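You operate a simulated robot arm through the tools that you are given. There is no shell and no other tool.

Carry out the task below with a simulated robot arm. There is one attempt and no reset: what you move stays moved.

## Task
Brush up the spilt grain, then winnow it into the blue tray.
Fine: table brush and dustpan, both put back; tip into the winnower's hopper, crank till it is empty, shut the feed slide. Spill nothing. Set down upright: brush. Where these are worked on the way, their far stop is far enough and under half their travel is too little: feed slide.

Only the result counts: the job must be done as asked and must still hold three seconds after the hand-in. Knocking over, shifting, dropping, spilling or breaking anything else fails it.

## Robot
A 7-joint arm with a two-finger parallel gripper, fixed in place. Base frame: the origin is at the foot of the arm, x ahead of it, y to its left, z up; the work surface is at about z = 0.75. Readings come in m, degrees, newtons and seconds.
Its first joint turns from -166.0 to 166.0 degrees. Payload 3.43 kg.
The tool frame sits at the grasp point between the pads (the TCP): z along the fingers, y along the line on which they close. The tips reach 0.034 m beyond it. The gripper opens to 0.128 m. The fingers are 0.024 m wide and 0.012 m thick; the gripper's body (0.048 by 0.13 m) begins 0.096 m behind the TCP.
Orientation is told as [roll, pitch, yaw] about the base's x, y, z axes, in that order, counted from this pose: with the fingers straight down and closing along the base's y, the tool's x points along the base's -x, its y along +y and its z along -z.

## Interface
- The arm moves only by the tool drive_tool. Its argument "series" is a list of rows, each a list of 7 numbers: the closure in counts, from 0 (fully open) to 255 (shut), then the shift along the base's x, y, z in m, then the turn, a rotation vector about the base's x, y, z in degrees. In form: [[gripper, dx, dy, dz, wx, wy, wz], ...]. A call has 1 to 20 rows; each row shifts and turns the commanded pose from where the row before left it. Rows are played at 5 a second. More than 0.05 m and 8.6 degrees between two rows, or a gripper value outside its range, and nothing of the call is played. A pose out of reach is approached as far as the arm can. The call stops where the force on the tool passes 40 N (or 10 N more than at its start, if that is more) or the arm is blocked; 0.2 s more then pass. The fingers move at their own pace (about 0.153 m/s each) and stop on an object; they squeeze with about 37 N. The grip force told is the motor's: it shows also when the fingers shut on nothing. Time passes only in rows, and 0.2 s behind the last, so rows that do not move let the fingers close. The reply holds the time, the measured pose of the TCP, the force on the tool along the base axes, the opening and the grip force, in the units named above and with some noise, with the torque about the TCP (base axes, N m) and any sound that the robot's microphone picked up.
- Cameras (640 x 400 px; columns grow to the right, rows downward): "scene" is fixed at [0.2207, 0.4993, 1.4384]; the picture's right is [0.94, -0.33, 0.00], its down [-0.33, -0.93, -0.16] and it looks along [0.05, 0.15, -0.99] (base axes); focal length 214 px, centre (320, 200). "wrist" rides on the gripper at [0.076, -0.011, -0.16] in the tool frame; the picture's right is [0.15, 0.99, 0.00], its down [-0.88, 0.13, -0.46] and it looks along [-0.45, 0.07, 0.89] (tool axes); focal length 234 px, centre (320, 200). There is no depth. A picture from a camera that has moved, and an enlarged one, comes with that camera's place and axes in the base frame and with its lens.
- capture(camera): a new picture of that camera. It takes no simulated time.
- zoom(camera, box): a new picture of the part [left, top, right, bottom] of that camera's present view, enlarged. It takes no simulated time.
- hand_in(): hands the job in; it is judged then, once.

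Places have to be worked out from the pictures, the camera data and where the tool is seen. Open the gripper and draw the arm clear of the work before you hand the job in, unless the task says otherwise.

The tools are called after ">>>" as name(argument=value, ...) on one line, values as JSON. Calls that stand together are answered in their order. drive_tool: Moves the arm, as the interface text tells. Its arguments: {"type":"object","properties":{"series":{"type":"array","items":{"type":"array","items":{"type":"number"}}}},"required":["series"]} The other tools are called the same way: capture (camera) takes a picture; zoom (camera, box) takes an enlarged picture of a part of a camera's view; hand_in () hands the job in.

At the start:

```text
clock: 0.0
position: [0.5605, 0.2303, 1.272]
tool_rot: [0.1, 0.2, 0.1]
contact_force: [-0.3, -0.3, -0.9]
torque: [0.0, 0.01, 0.0]
opening: 0.1281
finger_force: 0.1
```

scene: 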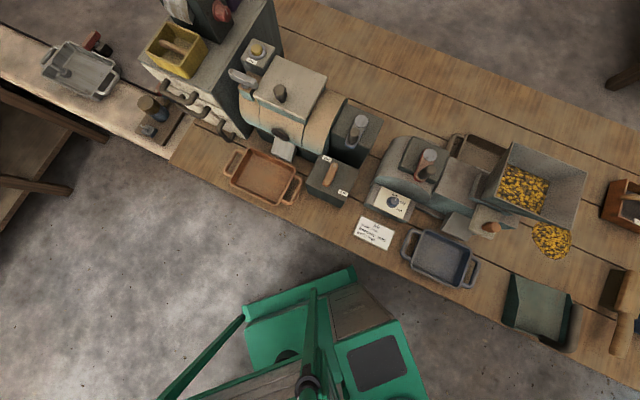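
wrist: 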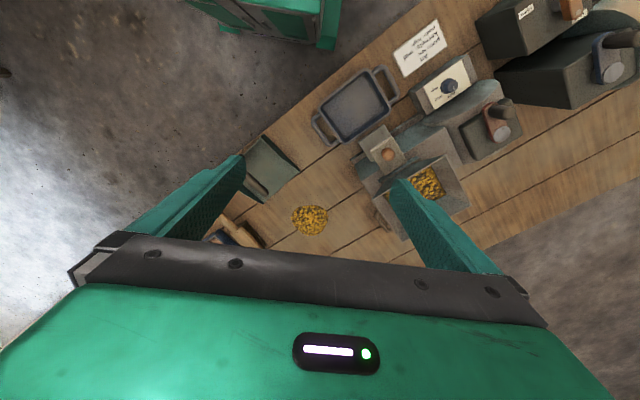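

The scene shows two machines, a grain pile near the right one, a dustpan and a brush at the right edge. I take enlarged pictures first to learn the details.

>>> zoom(camera="scene", box=[340, 120, 500, 300])

>>> zoom(camera="scene", box=[480, 130, 640, 370])

>>> zoom(camera="scene", box=[200, 40, 400, 210])

>>> zoom(camera="wrist", box=[200, 0, 520, 260])

>>> zoom(camera="scene", box=[350, 205, 410, 255])

```text
2.22 times, centred on (420, 210) of scene
camera zoom: at [0.2207, 0.4993, 1.4384], right [0.94, -0.33, 0.0], down [-0.33, -0.93, -0.16], along [0.05, 0.15, -0.99], focal length 477 px, centre (98, 178)
```

zoom: 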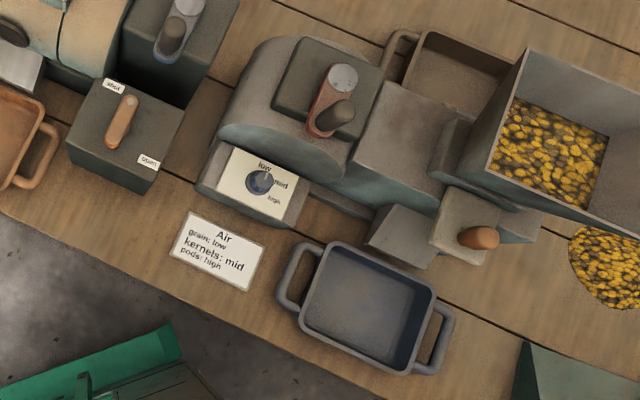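

```text
1.67 times, centred on (560, 250) of scene
camera zoom: at [0.2207, 0.4993, 1.4384], right [0.94, -0.33, 0.0], down [-0.33, -0.93, -0.16], along [0.05, 0.15, -0.99], focal length 358 px, centre (-80, 117)
```

zoom: 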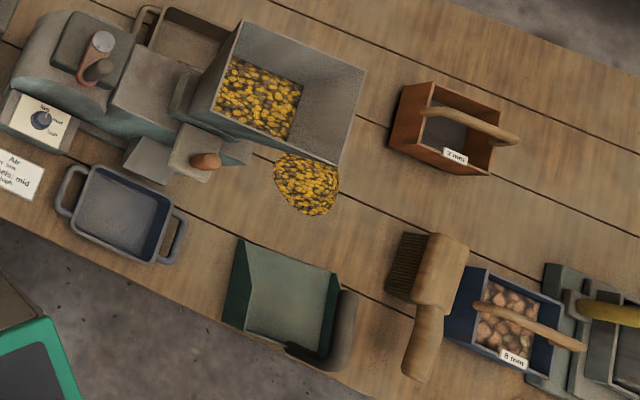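

```text
2.35 times, centred on (300, 125) of scene
camera zoom: at [0.2207, 0.4993, 1.4384], right [0.94, -0.33, 0.0], down [-0.33, -0.93, -0.16], along [0.05, 0.15, -0.99], focal length 505 px, centre (367, 376)
```

zoom: 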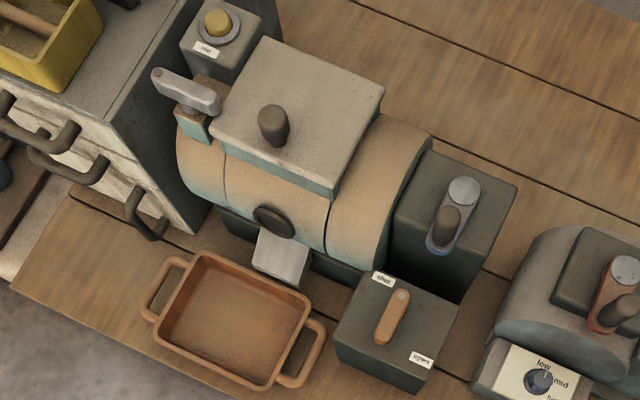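

```text
1.54 times, centred on (360, 130) of wrist
camera zoom: at [0.4863, 0.2196, 1.4321], right [-0.15, 0.99, 0.0], down [0.88, 0.13, 0.45], along [0.45, 0.07, -0.89], focal length 360 px, centre (258, 308)
```

zoom: 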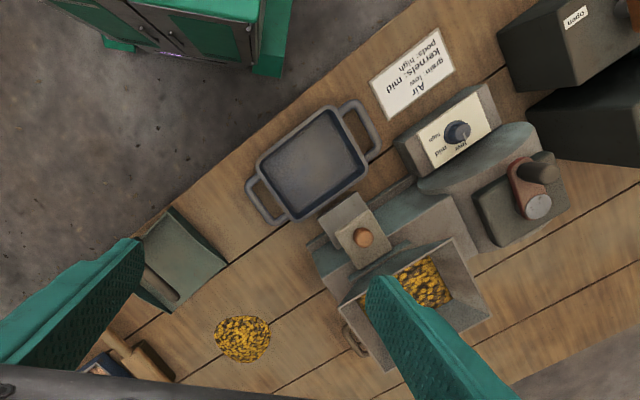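

```text
8.00 times, centred on (380, 230) of scene
camera zoom: at [0.2207, 0.4993, 1.4384], right [0.94, -0.33, 0.0], down [-0.33, -0.93, -0.16], along [0.05, 0.15, -0.99], focal length 1716 px, centre (-160, -40)
```

zoom: 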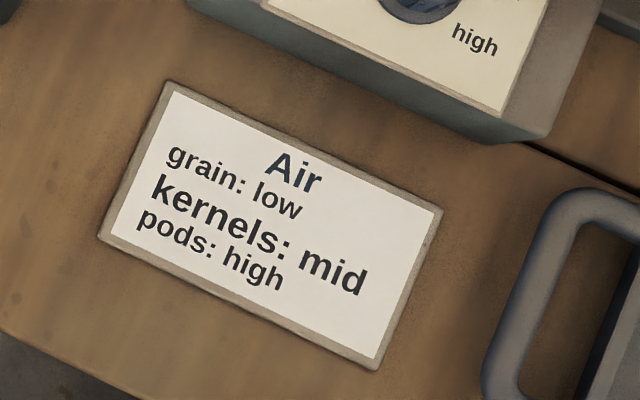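

I look closely at the dial, the crank, the feed slide and the brush.

>>> zoom(camera="scene", box=[365, 175, 425, 225])

>>> zoom(camera="scene", box=[430, 190, 520, 250])

>>> zoom(camera="scene", box=[380, 120, 480, 200])

>>> zoom(camera="scene", box=[500, 220, 640, 370])

>>> zoom(camera="scene", box=[470, 130, 600, 270])

>>> zoom(camera="scene", box=[0, 0, 260, 160])

```text
8.00 times, centred on (395, 200) of scene
camera zoom: at [0.2207, 0.4993, 1.4384], right [0.94, -0.33, 0.0], down [-0.33, -0.93, -0.16], along [0.05, 0.15, -0.99], focal length 1716 px, centre (-280, 200)
```

zoom: 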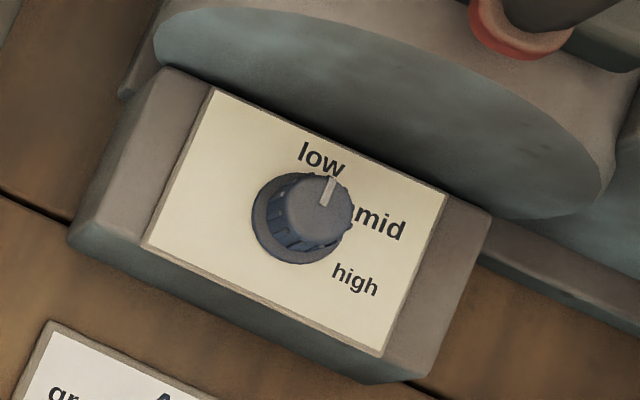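

```text
6.67 times, centred on (475, 220) of scene
camera zoom: at [0.2207, 0.4993, 1.4384], right [0.94, -0.33, 0.0], down [-0.33, -0.93, -0.16], along [0.05, 0.15, -0.99], focal length 1430 px, centre (-713, 67)
```

zoom: 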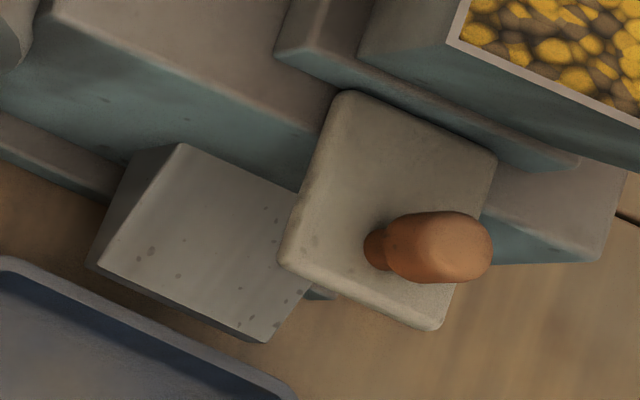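

```text
5.00 times, centred on (430, 160) of scene
camera zoom: at [0.2207, 0.4993, 1.4384], right [0.94, -0.33, 0.0], down [-0.33, -0.93, -0.16], along [0.05, 0.15, -0.99], focal length 1072 px, centre (-230, 400)
```

zoom: 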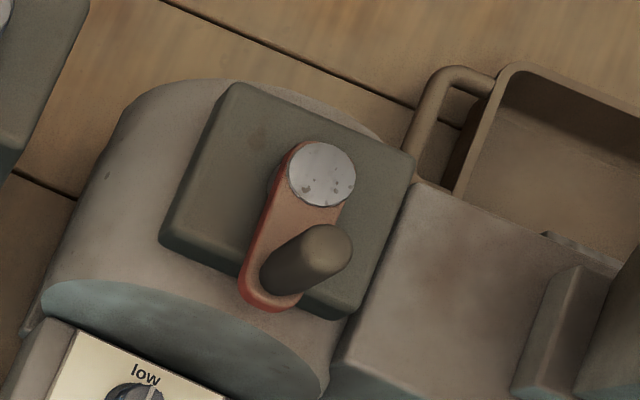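

```text
2.67 times, centred on (570, 295) of scene
camera zoom: at [0.2207, 0.4993, 1.4384], right [0.94, -0.33, 0.0], down [-0.33, -0.93, -0.16], along [0.05, 0.15, -0.99], focal length 572 px, centre (-347, -53)
```

zoom: 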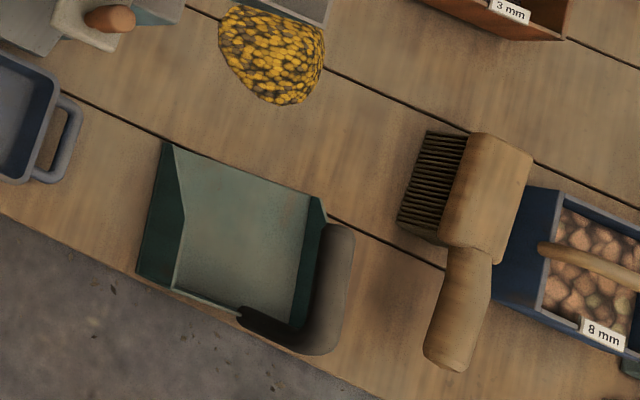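

```text
2.86 times, centred on (535, 200) of scene
camera zoom: at [0.2207, 0.4993, 1.4384], right [0.94, -0.33, 0.0], down [-0.33, -0.93, -0.16], along [0.05, 0.15, -0.99], focal length 613 px, centre (-294, 200)
```

zoom: 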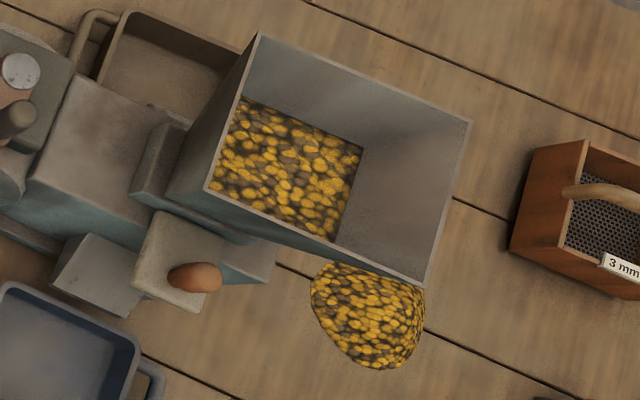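

```text
2.46 times, centred on (130, 80) of scene
camera zoom: at [0.2207, 0.4993, 1.4384], right [0.94, -0.33, 0.0], down [-0.33, -0.93, -0.16], along [0.05, 0.15, -0.99], focal length 528 px, centre (788, 495)
```

zoom: 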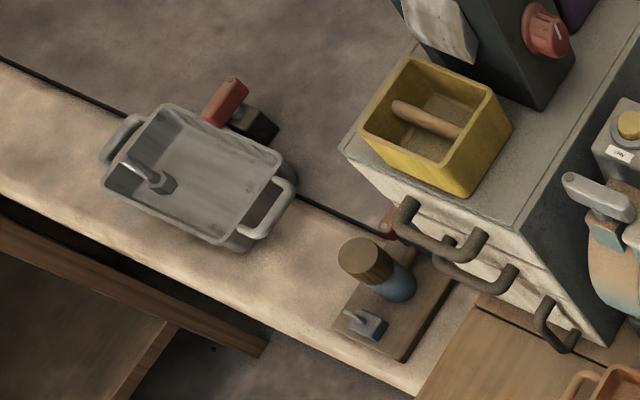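

The dial seems to point at "low", which the card says is right for grain. I move the arm at height toward the dustpan and brush to see them with the wrist camera.

>>> drive_tool(series=[[0, 0.011, -0.035, -0.015, 0, 0, 0], [0, 0.011, -0.035, -0.015, 0, 0, 0], [0, 0.011, -0.035, -0.015, 0, 0, 0], [0, 0.011, -0.035, -0.015, 0, 0, 0], [0, 0.011, -0.035, -0.015, 0, 0, 0], [0, 0.011, -0.035, -0.015, 0, 0, 0], [0, 0.011, -0.035, -0.015, 0, 0, 0], [0, 0.011, -0.035, -0.015, 0, 0, 0]])

>>> capture(camera="wrist")

>>> capture(camera="scene")

```text
clock: 1.8
position: [0.6326, -0.0507, 1.1579]
tool_rot: [0.1, -0.6, 0.1]
contact_force: [0.1, 0.7, 0.1]
torque: [-0.06, -0.03, 0.02]
opening: 0.1278
finger_force: 0.0
```

```text
taken
camera wrist: at [0.5565, -0.0614, 1.3168], right [-0.15, 0.99, 0.0], down [0.88, 0.13, 0.47], along [0.46, 0.07, -0.89], focal length 234 px, centre (320, 200)
```

wrist: 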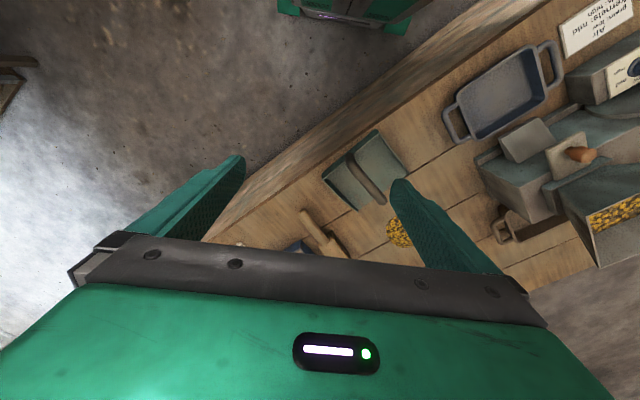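

```text
taken
```

scene: 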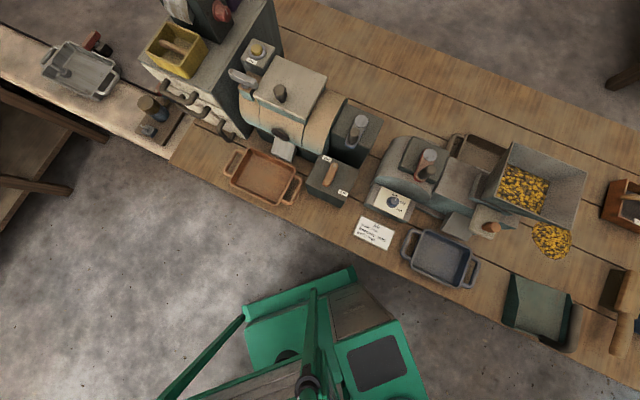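

The gripper hides the lower half of the wrist view, so I shift the arm so that dustpan, brush and pile come into the upper half.

>>> drive_tool(series=[[0, 0.04, 0.0, 0, 0, 0, 0], [0, 0.04, 0.0, 0, 0, 0, 0], [0, 0.04, 0.0, 0, 0, 0, 0], [0, 0.04, 0.0, 0, 0, 0, 0], [0, 0.03, 0.0, 0, 0, 0, 0]])

>>> capture(camera="wrist")

>>> zoom(camera="wrist", box=[160, 0, 480, 200])

```text
clock: 3.0
position: [0.8238, -0.0531, 1.1587]
tool_rot: [0.1, -0.5, 0.0]
contact_force: [0.7, 0.2, 0.9]
torque: [0.0, -0.06, -0.01]
opening: 0.1282
finger_force: 0.0
```

```text
taken
camera wrist: at [0.7479, -0.0634, 1.3171], right [-0.15, 0.99, 0.0], down [0.88, 0.13, 0.47], along [0.46, 0.07, -0.88], focal length 234 px, centre (320, 200)
```

wrist: 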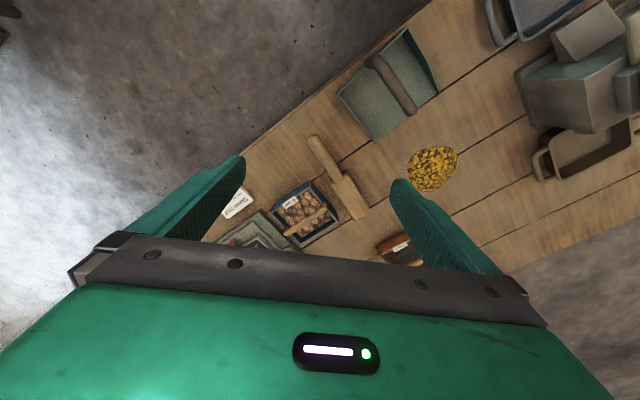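

```text
2.00 times, centred on (320, 100) of wrist
camera zoom: at [0.7479, -0.0634, 1.3171], right [-0.15, 0.99, 0.0], down [0.88, 0.13, 0.47], along [0.46, 0.07, -0.88], focal length 468 px, centre (320, 400)
```

zoom: 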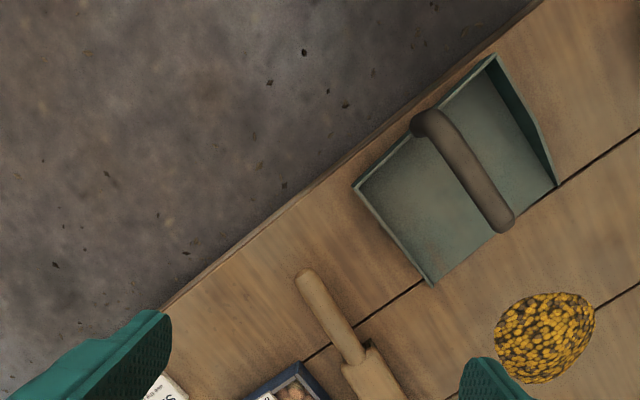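

The pan's mouth faces the pile about 8 cm from it, the handle bar runs back-to-front over the pan, and the brush lies with its handle toward me. I move closer above the brush for a second viewpoint.

>>> drive_tool(series=[[0, 0.035, 0.0, -0.035, 0, 0, 0], [0, 0.035, 0.0, -0.035, 0, 0, 0], [0, 0.035, 0.0, -0.035, 0, 0, 0]])

>>> zoom(camera="wrist", box=[160, 0, 480, 200])

>>> capture(camera="wrist")

>>> capture(camera="scene")

```text
clock: 3.8
position: [0.9296, -0.0496, 1.0582]
tool_rot: [0.1, -0.8, 0.0]
contact_force: [-0.6, 0.0, 1.3]
torque: [0.01, -0.06, 0.0]
opening: 0.128
finger_force: 0.0
```

```text
2.00 times, centred on (320, 100) of wrist
camera zoom: at [0.8527, -0.0601, 1.2158], right [-0.15, 0.99, 0.0], down [0.87, 0.13, 0.47], along [0.46, 0.07, -0.88], focal length 468 px, centre (320, 400)
```

zoom: 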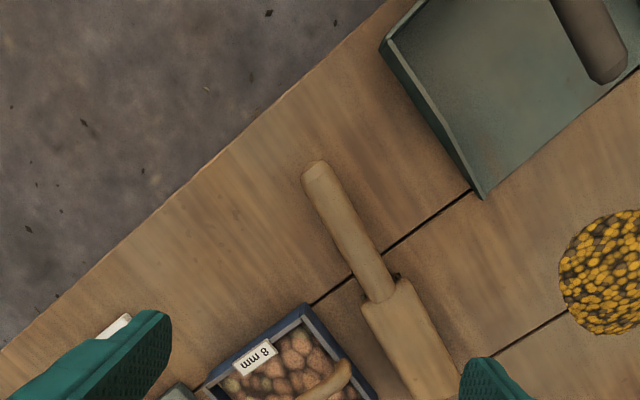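

```text
taken
camera wrist: at [0.8527, -0.0601, 1.2158], right [-0.15, 0.99, 0.0], down [0.87, 0.13, 0.47], along [0.46, 0.07, -0.88], focal length 234 px, centre (320, 200)
```

wrist: 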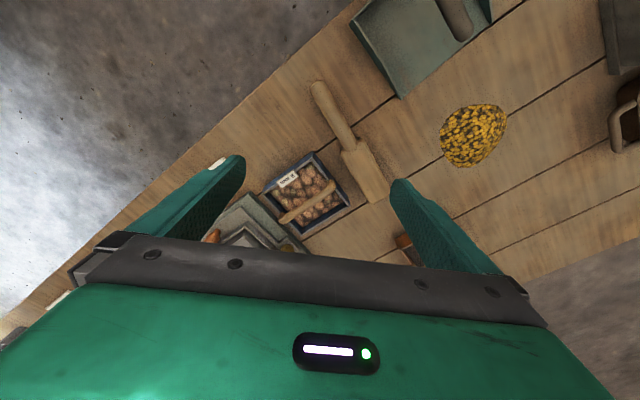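

```text
taken
```

scene: 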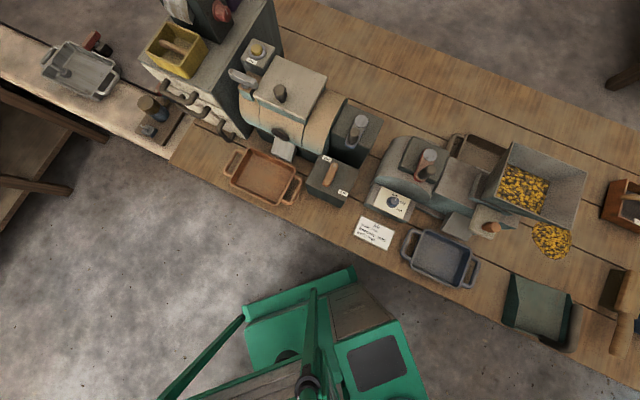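

Triangulating: the pan's handle bar runs from about (0.71,0.02) to (0.78,0.12) at z≈0.845, the brush handle lies around (0.915,-0.022) at z≈0.79, and the pile is at (0.905,0.245). I'll bring the pan to the pile first, turning the gripper across its bar.

>>> drive_tool(series=[[0, -0.03, 0.0213, -0.005, 0, 0, 8.58], [0, -0.03, 0.0213, -0.005, 0, 0, 8.58], [0, -0.03, 0.0213, -0.005, 0, 0, 8.58], [0, -0.03, 0.0213, -0.005, 0, 0, 8.58], [0, -0.03, 0.0213, -0.005, 0, 0, 8.58], [0, -0.03, 0.0213, -0.005, 0, 0, 8.58]])

>>> capture(camera="wrist")

>>> capture(camera="scene")

```text
clock: 5.2
position: [0.7495, 0.0764, 1.0242]
tool_rot: [0.1, -0.7, 51.6]
contact_force: [-0.3, 0.1, 0.7]
torque: [0.02, 0.02, 0.0]
opening: 0.1281
finger_force: 0.1
```

```text
taken
camera wrist: at [0.7112, 0.0097, 1.1837], right [-0.87, 0.5, 0.0], down [0.44, 0.77, 0.47], along [0.23, 0.4, -0.88], focal length 234 px, centre (320, 200)
```

wrist: 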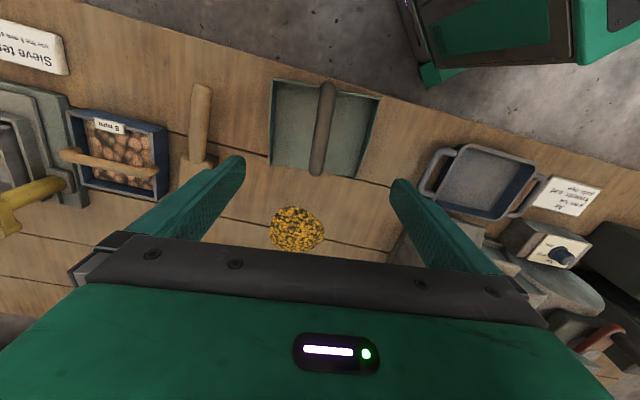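

```text
taken
```

scene: 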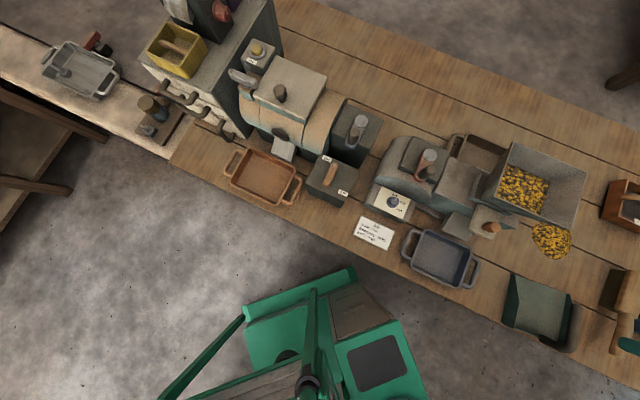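

The bar lies under the TCP within 2 mm at about 52.8°. I narrow the fingers and descend to just above the grip height, then check.

>>> drive_tool(series=[[110, 0, 0, -0.03, 0, 0, 1.2], [120, 0, 0, -0.04, 0, 0, 0], [120, 0, 0, -0.04, 0, 0, 0], [120, 0, 0, -0.03, 0, 0, 0], [120, 0, 0, 0, 0, 0, 0]])

>>> capture(camera="wrist")

>>> zoom(camera="scene", box=[480, 200, 640, 380])

```text
clock: 6.4
position: [0.7481, 0.0748, 0.8833]
tool_rot: [0.2, -0.7, 52.7]
contact_force: [0.7, 0.1, -0.8]
torque: [0.04, -0.04, -0.02]
opening: 0.0674
finger_force: 0.0
```

```text
taken
camera wrist: at [0.7109, 0.0064, 1.0413], right [-0.88, 0.48, 0.0], down [0.43, 0.77, 0.47], along [0.22, 0.41, -0.88], focal length 234 px, centre (320, 200)
```

wrist: 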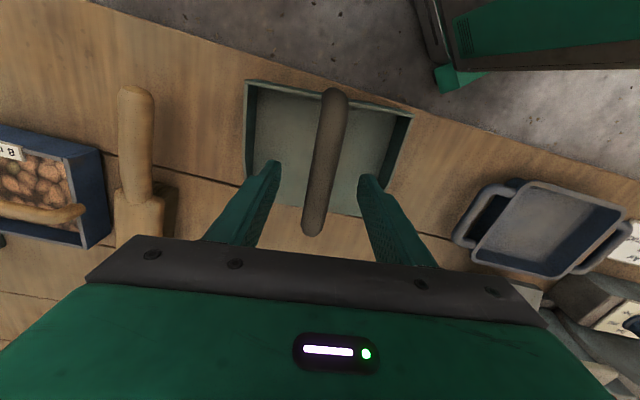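

```text
2.22 times, centred on (560, 290) of scene
camera zoom: at [0.2207, 0.4993, 1.4384], right [0.94, -0.33, 0.0], down [-0.33, -0.93, -0.16], along [0.05, 0.15, -0.99], focal length 477 px, centre (-213, 0)
```

zoom: 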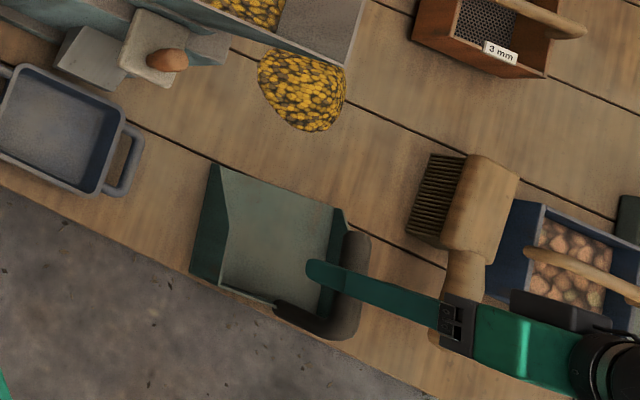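

The bar is centred between the fingers. I lower 4 cm and close.

>>> drive_tool(series=[[120, 0, 0, -0.02, 0, 0, 0], [120, 0, 0, -0.02, 0, 0, 0], [180, 0, 0, 0, 0, 0, 0], [255, 0, 0, 0, 0, 0, 0], [255, 0, 0, 0, 0, 0, 0], [255, 0, 0, 0, 0, 0, 0]])

>>> capture(camera="wrist")

```text
clock: 7.8
position: [0.7491, 0.0747, 0.8419]
tool_rot: [0.2, -0.6, 52.7]
contact_force: [-0.2, -0.1, 0.1]
torque: [0.03, -0.01, 0.02]
opening: 0.0215
finger_force: 37.0
```

```text
taken
camera wrist: at [0.7122, 0.0076, 1.001], right [-0.88, 0.48, 0.0], down [0.43, 0.77, 0.47], along [0.22, 0.41, -0.88], focal length 234 px, centre (320, 200)
```

wrist: 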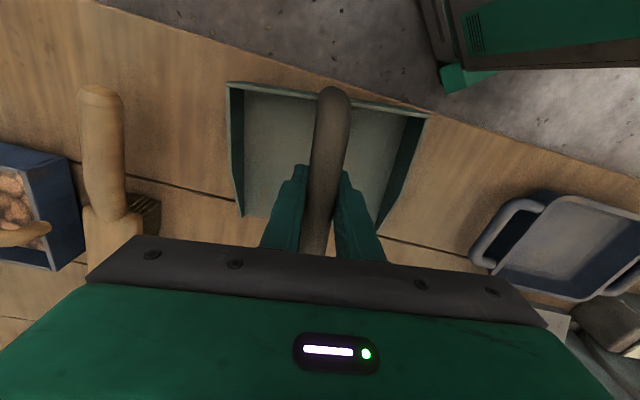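

The bar is held (opening 0.0215). I lift the pan 1.5 cm, carry it forward about 7 cm with a small shift right so its mouth is at the pile's near edge, and set it down.

>>> drive_tool(series=[[255, 0, 0, 0.015, 0, 0, 0], [255, 0.019, 0.014, 0, 0, 0, 0], [255, 0.019, 0.014, 0, 0, 0, 0], [255, 0.019, 0.014, 0, 0, 0, 0], [255, 0, 0, 0, 0, 0, 0]])

>>> zoom(camera="scene", box=[480, 200, 640, 380])

>>> capture(camera="wrist")

```text
clock: 9.0
position: [0.803, 0.1197, 0.8584]
tool_rot: [0.1, -0.6, 52.7]
contact_force: [-1.0, -2.4, 7.3]
torque: [-0.28, 0.25, -0.06]
opening: 0.0213
finger_force: 37.4
```

```text
2.22 times, centred on (560, 290) of scene
camera zoom: at [0.2207, 0.4993, 1.4384], right [0.94, -0.33, 0.0], down [-0.33, -0.93, -0.16], along [0.05, 0.15, -0.99], focal length 477 px, centre (-213, 0)
```

zoom: 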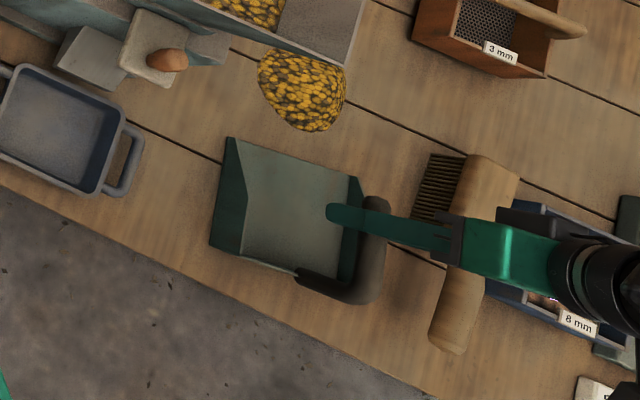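

```text
taken
camera wrist: at [0.7669, 0.0526, 1.0174], right [-0.88, 0.48, 0.0], down [0.43, 0.77, 0.47], along [0.23, 0.41, -0.88], focal length 234 px, centre (320, 200)
```

wrist: 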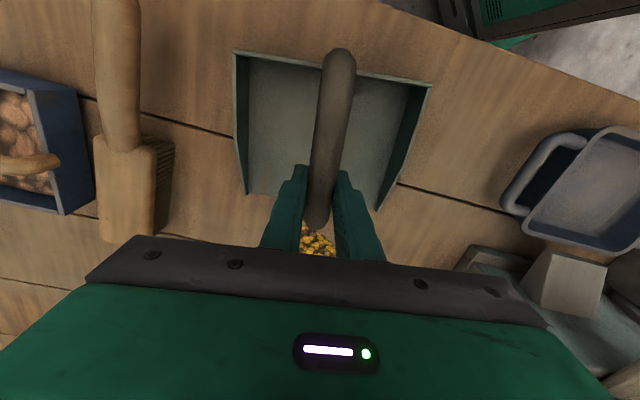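

The readings show about 7 N load with a moment, and the pan seems to have slipped back ~2.5 cm in the grip. I take a closer look at its attitude before moving further.

>>> zoom(camera="wrist", box=[200, 20, 460, 270])

>>> zoom(camera="scene", box=[520, 230, 620, 330])

```text
1.60 times, centred on (330, 145) of wrist
camera zoom: at [0.7669, 0.0526, 1.0174], right [-0.88, 0.48, 0.0], down [0.43, 0.77, 0.47], along [0.23, 0.41, -0.88], focal length 375 px, centre (304, 288)
```

zoom: 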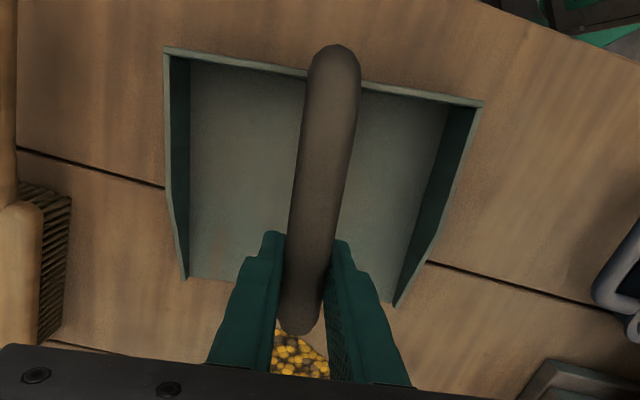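

```text
4.00 times, centred on (570, 280) of scene
camera zoom: at [0.2207, 0.4993, 1.4384], right [0.94, -0.33, 0.0], down [-0.33, -0.93, -0.16], along [0.05, 0.15, -0.99], focal length 858 px, centre (-680, -120)
```

zoom: 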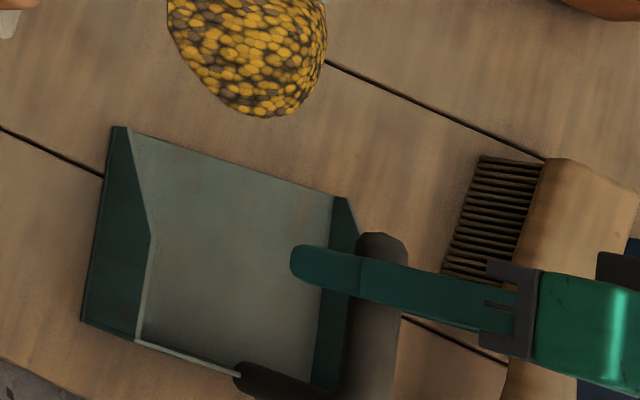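

The pan looks level but displaced back ~2 cm along its bar. I raise it a little more to see whether it is truly clear and how it hangs.

>>> drive_tool(series=[[255, 0, 0, 0.015, 0, 0, 0], [255, 0, 0, 0.015, 0, 0, 0], [255, 0, 0, 0, 0, 0, 0], [255, 0, 0, 0, 0, 0, 0]])

>>> zoom(camera="wrist", box=[200, 20, 460, 270])

>>> zoom(camera="scene", box=[520, 230, 620, 330])

```text
clock: 10.0
position: [0.8018, 0.1217, 0.8893]
tool_rot: [0.0, -0.7, 52.7]
contact_force: [-1.1, 0.2, -2.6]
torque: [0.09, -0.13, -0.01]
opening: 0.0212
finger_force: 36.8
```

```text
1.60 times, centred on (330, 145) of wrist
camera zoom: at [0.7664, 0.0531, 1.0476], right [-0.88, 0.48, 0.0], down [0.43, 0.77, 0.47], along [0.22, 0.41, -0.88], focal length 375 px, centre (304, 288)
```

zoom: 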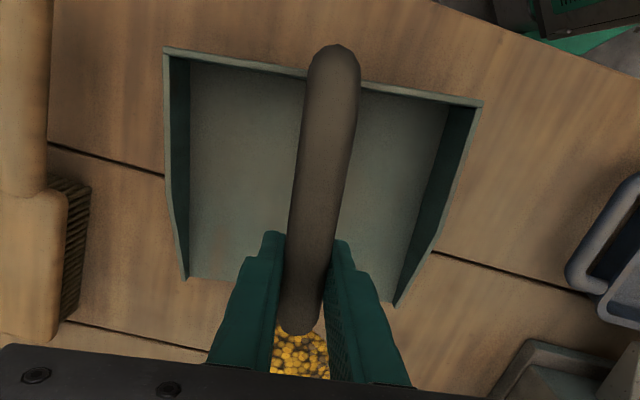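

```text
4.00 times, centred on (570, 280) of scene
camera zoom: at [0.2207, 0.4993, 1.4384], right [0.94, -0.33, 0.0], down [-0.33, -0.93, -0.16], along [0.05, 0.15, -0.99], focal length 858 px, centre (-680, -120)
```

zoom: 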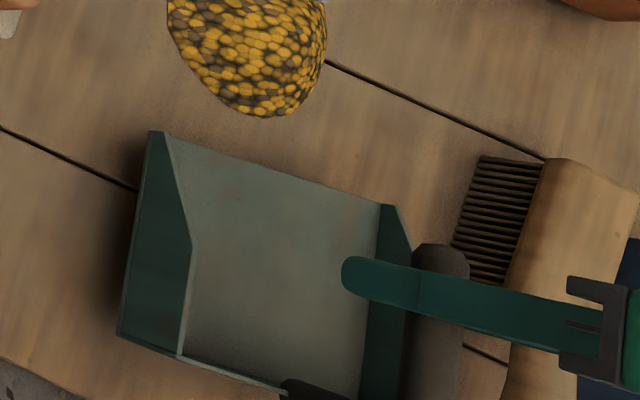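

The pan weighs only about 0.27 kg and was pressed on the table before, so it must hang tilted in the grip. I look at the rear of the bar.

>>> zoom(camera="scene", box=[530, 250, 630, 350])

>>> capture(camera="wrist")

```text
4.00 times, centred on (580, 300) of scene
camera zoom: at [0.2207, 0.4993, 1.4384], right [0.94, -0.33, 0.0], down [-0.33, -0.93, -0.16], along [0.05, 0.15, -0.99], focal length 858 px, centre (-720, -200)
```

zoom: 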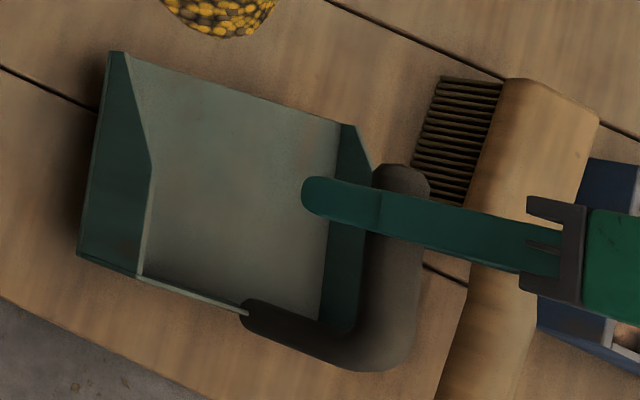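

```text
taken
camera wrist: at [0.7664, 0.0531, 1.0476], right [-0.88, 0.48, 0.0], down [0.43, 0.77, 0.47], along [0.22, 0.41, -0.88], focal length 234 px, centre (320, 200)
```

wrist: 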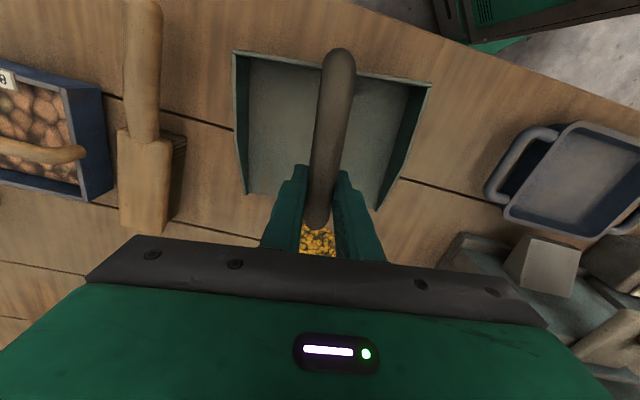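

The pan hangs level, merely shifted back ~2.3 cm along its bar; apparently its lip met the pile. I back off slightly and lower it to the table in small steps, watching the force.

>>> drive_tool(series=[[255, -0.003, -0.004, 0, 0, 0, 0], [255, 0, 0, -0.015, 0, 0, 0], [255, 0, 0, -0.015, 0, 0, 0], [255, 0, 0, -0.01, 0, 0, 0], [255, 0, 0, 0, 0, 0, 0]])

>>> zoom(camera="scene", box=[480, 200, 640, 380])

```text
clock: 11.2
position: [0.8025, 0.1158, 0.8498]
tool_rot: [0.0, -0.8, 52.7]
contact_force: [1.8, 2.0, 26.7]
torque: [0.32, -0.18, 0.06]
opening: 0.0209
finger_force: 36.9
```

```text
2.22 times, centred on (560, 290) of scene
camera zoom: at [0.2207, 0.4993, 1.4384], right [0.94, -0.33, 0.0], down [-0.33, -0.93, -0.16], along [0.05, 0.15, -0.99], focal length 477 px, centre (-213, 0)
```

zoom: 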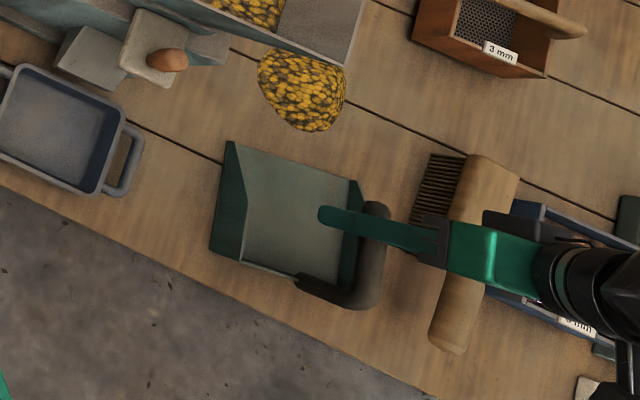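

The pan is now seated on the table under 27 N of press. I ease up a centimetre and open the fingers partly, then rise clear and look.

>>> drive_tool(series=[[255, 0, 0, 0.008, 0, 0, 0], [120, 0, 0, 0.002, 0, 0, 0], [120, 0, 0, 0, 0, 0, 0], [120, 0, 0, 0, 0, 0, 0], [120, 0, 0, 0.04, 0, 0, 0], [120, 0, 0, 0.05, 0, 0, 0], [120, 0, 0, 0.05, 0, 0, 0]])

>>> zoom(camera="scene", box=[480, 200, 640, 380])

>>> capture(camera="wrist")

```text
clock: 12.8
position: [0.805, 0.1182, 1.0009]
tool_rot: [0.2, -0.6, 52.7]
contact_force: [1.4, 0.5, -0.6]
torque: [0.01, 0.06, 0.02]
opening: 0.0679
finger_force: 0.0
```

```text
2.22 times, centred on (560, 290) of scene
camera zoom: at [0.2207, 0.4993, 1.4384], right [0.94, -0.33, 0.0], down [-0.33, -0.93, -0.16], along [0.05, 0.15, -0.99], focal length 477 px, centre (-213, 0)
```

zoom: 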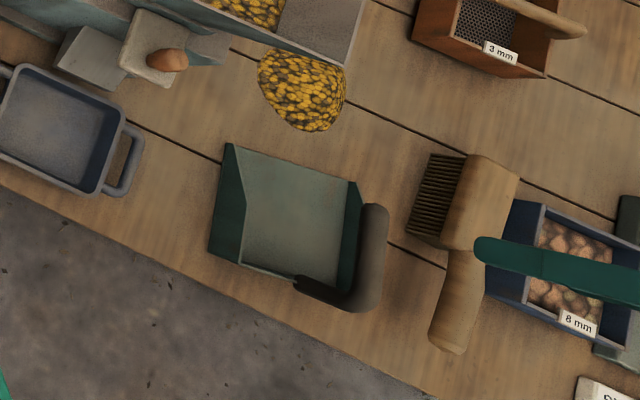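

```text
taken
camera wrist: at [0.7673, 0.0504, 1.1599], right [-0.88, 0.48, 0.0], down [0.43, 0.77, 0.47], along [0.22, 0.41, -0.89], focal length 234 px, centre (320, 200)
```

wrist: 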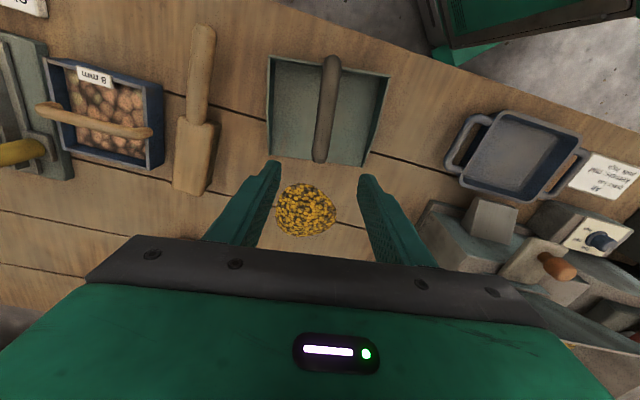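

The pan now stands with its mouth roughly 4–5 cm from the pile's visible edge. I zoom in to see whether it sits flat.

>>> zoom(camera="wrist", box=[240, 30, 420, 250])

>>> zoom(camera="scene", box=[520, 210, 620, 350])

```text
1.82 times, centred on (330, 140) of wrist
camera zoom: at [0.7673, 0.0504, 1.1599], right [-0.88, 0.48, 0.0], down [0.43, 0.77, 0.47], along [0.22, 0.41, -0.89], focal length 426 px, centre (302, 309)
```

zoom: 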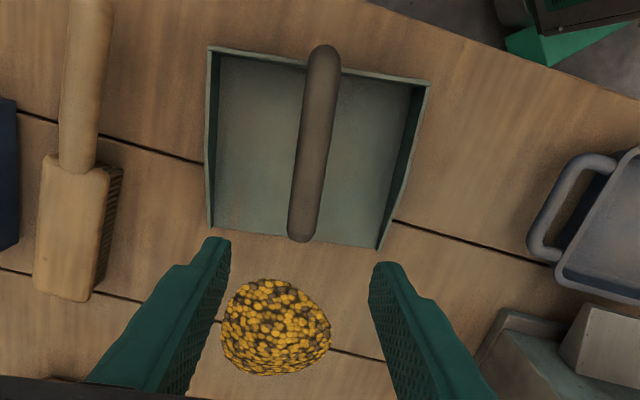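

```text
2.86 times, centred on (570, 280) of scene
camera zoom: at [0.2207, 0.4993, 1.4384], right [0.94, -0.33, 0.0], down [-0.33, -0.93, -0.16], along [0.05, 0.15, -0.99], focal length 613 px, centre (-394, -29)
```

zoom: 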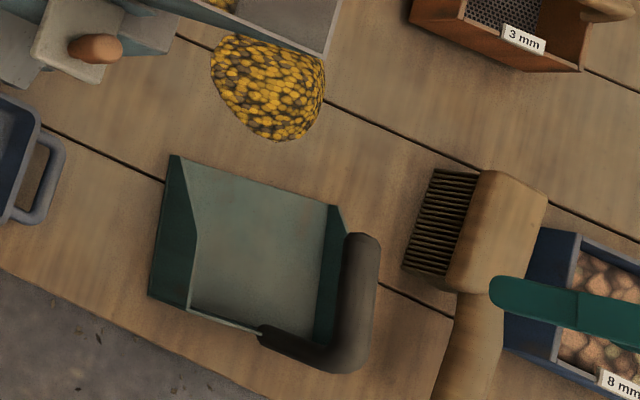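

The pan sits flat, mouth square to the pile. Next the brush: I go above its handle at about (0.915,-0.022), turning to 39° yaw, and look before descending.

>>> drive_tool(series=[[110, 0.0275, -0.035, 0, 0, 0, -3.4], [110, 0.0275, -0.035, 0, 0, 0, -3.4], [110, 0.0275, -0.035, 0, 0, 0, -3.4], [110, 0.0275, -0.035, 0, 0, 0, -3.4], [110, 0, 0, -0.03, 0, 0, 0], [110, 0, 0, 0, 0, 0, 0]])

>>> capture(camera="wrist")

>>> zoom(camera="wrist", box=[240, 30, 420, 250])

```text
clock: 14.2
position: [0.9124, -0.0239, 0.9685]
tool_rot: [0.0, -0.7, 39.0]
contact_force: [0.1, 0.4, 0.2]
torque: [0.0, -0.01, 0.02]
opening: 0.0729
finger_force: 0.0
```

```text
taken
camera wrist: at [0.8602, -0.0799, 1.1273], right [-0.74, 0.68, 0.0], down [0.6, 0.65, 0.47], along [0.31, 0.34, -0.88], focal length 234 px, centre (320, 200)
```

wrist: 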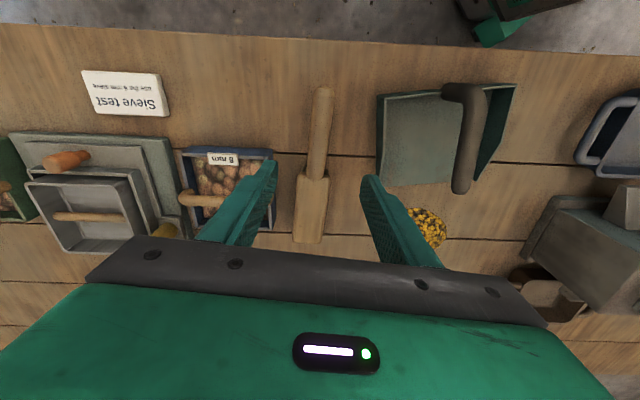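

```text
1.82 times, centred on (330, 140) of wrist
camera zoom: at [0.8602, -0.0799, 1.1273], right [-0.74, 0.68, 0.0], down [0.6, 0.65, 0.47], along [0.31, 0.34, -0.88], focal length 426 px, centre (302, 309)
```

zoom: 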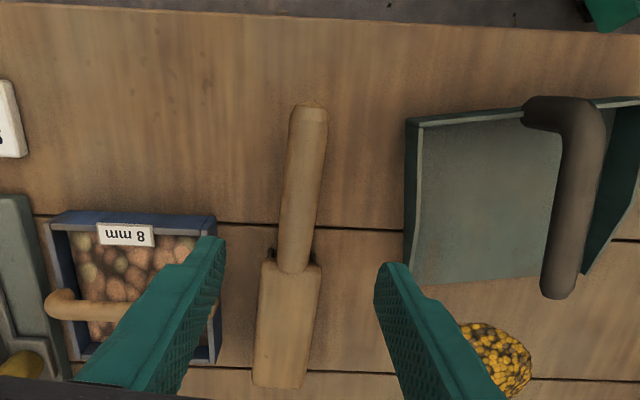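

The brush axis runs at 41° through my TCP; I shift 2.5 cm toward the block, align, narrow the fingers and descend to just above the table.

>>> drive_tool(series=[[130, 0.0188, 0.0165, 0, 0, 0, 2.0], [130, 0, 0, -0.04, 0, 0, 0], [130, 0, 0, -0.04, 0, 0, 0], [130, 0, 0, -0.04, 0, 0, 0], [130, 0, 0, -0.03, 0, 0, 0], [130, 0, 0, 0, 0, 0, 0]])

>>> capture(camera="wrist")

>>> zoom(camera="scene", box=[540, 220, 640, 380])

```text
clock: 15.6
position: [0.9301, -0.0071, 0.8193]
tool_rot: [0.1, -0.8, 41.1]
contact_force: [-0.3, -0.8, 0.3]
torque: [-0.02, -0.02, -0.01]
opening: 0.0628
finger_force: 0.0
```

```text
taken
camera wrist: at [0.8807, -0.0654, 0.9784], right [-0.76, 0.65, 0.0], down [0.57, 0.67, 0.47], along [0.3, 0.35, -0.88], focal length 234 px, centre (320, 200)
```

wrist: 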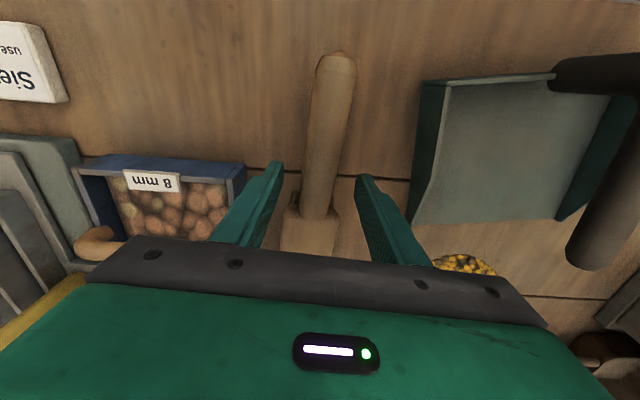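

```text
2.50 times, centred on (590, 300) of scene
camera zoom: at [0.2207, 0.4993, 1.4384], right [0.94, -0.33, 0.0], down [-0.33, -0.93, -0.16], along [0.05, 0.15, -0.99], focal length 536 px, centre (-355, -50)
```

zoom: 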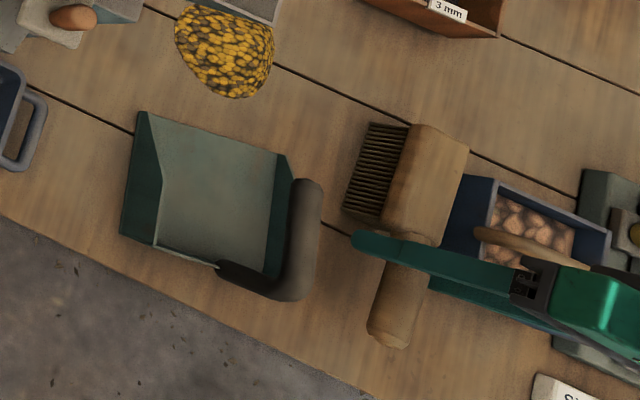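

The handle is centred. I lower the last 2.6 cm and close on it.

>>> drive_tool(series=[[130, 0, 0, -0.013, 0, 0, 0], [130, 0, 0, -0.013, 0, 0, 0], [190, 0, 0, 0, 0, 0, 0], [255, 0, 0, 0, 0, 0, 0], [255, 0, 0, 0, 0, 0, 0], [255, 0, 0, 0, 0, 0, 0]])

>>> capture(camera="wrist")

>>> zoom(camera="scene", box=[540, 220, 640, 380])

```text
clock: 17.0
position: [0.9321, -0.0066, 0.7921]
tool_rot: [0.0, -0.7, 41.1]
contact_force: [-0.2, 0.9, 1.2]
torque: [0.19, 0.2, 0.42]
opening: 0.0261
finger_force: 37.1
```

```text
taken
camera wrist: at [0.8815, -0.0656, 0.9512], right [-0.76, 0.65, 0.0], down [0.57, 0.67, 0.47], along [0.3, 0.35, -0.88], focal length 234 px, centre (320, 200)
```

wrist: 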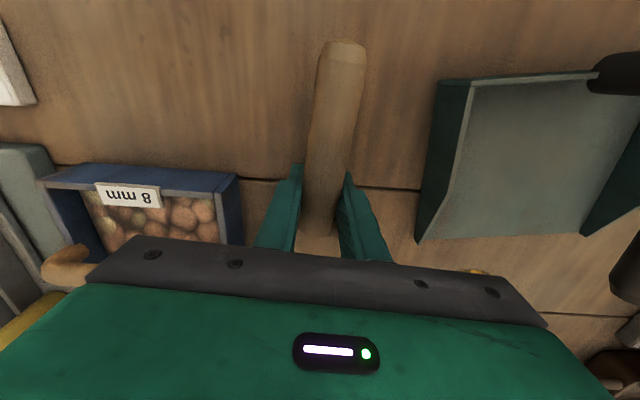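

```text
2.50 times, centred on (590, 300) of scene
camera zoom: at [0.2207, 0.4993, 1.4384], right [0.94, -0.33, 0.0], down [-0.33, -0.93, -0.16], along [0.05, 0.15, -0.99], focal length 536 px, centre (-355, -50)
```

zoom: 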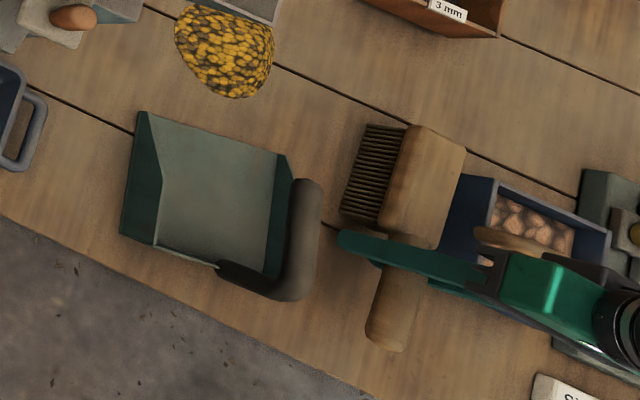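

The handle is held (0.026). Home pose of this grip: (0.932,-0.007,0.792), yaw 41. I lift slowly straight up and check how it hangs.

>>> drive_tool(series=[[255, 0, 0, 0.01, 0, 0, 0], [255, 0, 0, 0.02, 0, 0, 0], [255, 0, 0, 0.03, 0, 0, 0], [255, 0, 0, 0.02, 0, 0, 0], [255, 0, 0, 0, 0, 0, 0]])

>>> capture(camera="wrist")

>>> zoom(camera="scene", box=[540, 220, 640, 380])

```text
clock: 18.2
position: [0.9344, -0.007, 0.8726]
tool_rot: [0.1, -0.7, 41.1]
contact_force: [-1.3, 0.0, -2.4]
torque: [-0.02, 0.21, 0.19]
opening: 0.0267
finger_force: 37.6
```

```text
taken
camera wrist: at [0.8841, -0.0657, 1.0318], right [-0.76, 0.65, 0.0], down [0.57, 0.67, 0.47], along [0.3, 0.35, -0.88], focal length 234 px, centre (320, 200)
```

wrist: 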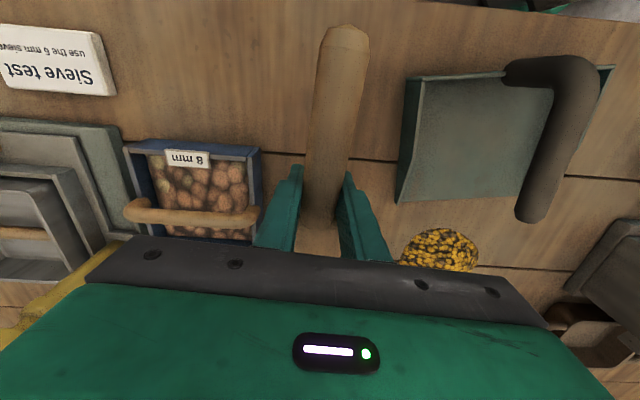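

```text
2.50 times, centred on (590, 300) of scene
camera zoom: at [0.2207, 0.4993, 1.4384], right [0.94, -0.33, 0.0], down [-0.33, -0.93, -0.16], along [0.05, 0.15, -0.99], focal length 536 px, centre (-355, -50)
```

zoom: 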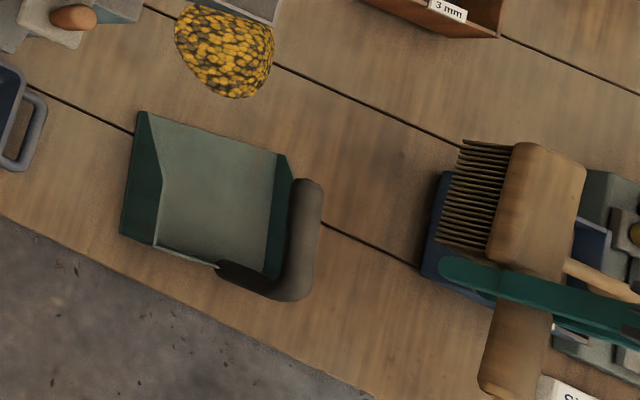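

The brush hangs with a slight droop of the block but is secure. I raise it, swing it over to the far side of the pile while turning it 79° so the block lies across the sweep direction.

>>> drive_tool(series=[[255, 0, 0, 0.03, 0, 0, 0], [255, 0, 0, 0.03, 0, 0, 0], [255, -0.0044, 0.0386, 0, 0, 0, -7.94], [255, -0.0044, 0.0386, 0, 0, 0, -7.94], [255, -0.0044, 0.0386, 0, 0, 0, -7.94], [255, -0.0044, 0.0386, 0, 0, 0, -7.94], [255, -0.0044, 0.0386, 0, 0, 0, -7.94], [255, -0.0044, 0.0386, 0, 0, 0, -7.94], [255, -0.0044, 0.0386, 0, 0, 0, -7.94], [255, -0.0044, 0.0386, 0, 0, 0, -7.94], [255, -0.0044, 0.0386, 0, 0, 0, -7.94], [255, -0.0044, 0.0386, 0, 0, 0, -7.94], [255, 0, 0, 0, 0, 0, 0]])

>>> capture(camera="wrist")

>>> capture(camera="scene")

>>> zoom(camera="scene", box=[470, 120, 640, 300])

```text
clock: 21.0
position: [0.888, 0.3789, 0.931]
tool_rot: [0.1, -0.8, -38.3]
contact_force: [1.2, 1.3, -1.5]
torque: [0.27, -0.03, 0.45]
opening: 0.0266
finger_force: 36.9
```

```text
taken
camera wrist: at [0.8212, 0.4182, 1.0902], right [0.5, 0.87, 0.0], down [0.77, -0.44, 0.47], along [0.4, -0.23, -0.88], focal length 234 px, centre (320, 200)
```

wrist: 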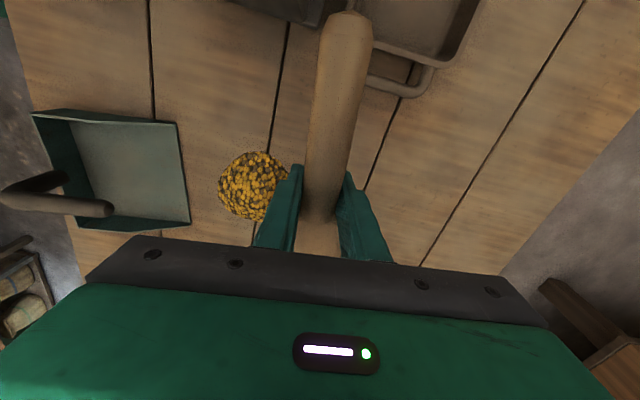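

```text
taken
```

scene: 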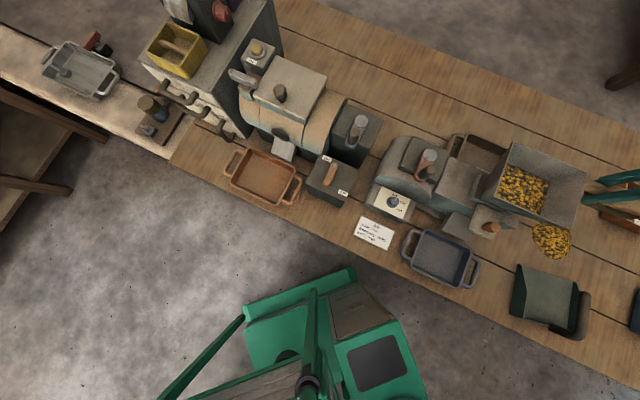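

```text
2.22 times, centred on (555, 210) of scene
camera zoom: at [0.2207, 0.4993, 1.4384], right [0.94, -0.33, 0.0], down [-0.33, -0.93, -0.16], along [0.05, 0.15, -0.99], focal length 477 px, centre (-202, 178)
```

zoom: 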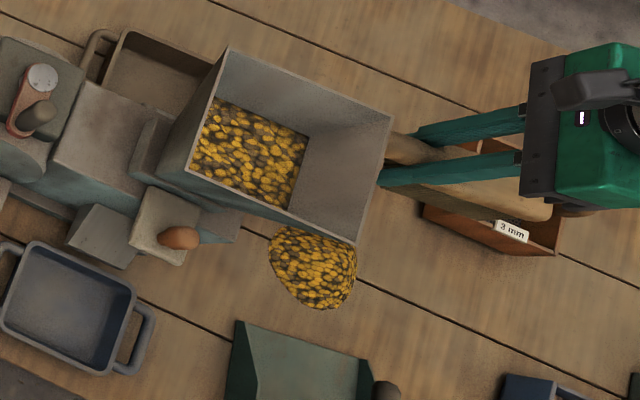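

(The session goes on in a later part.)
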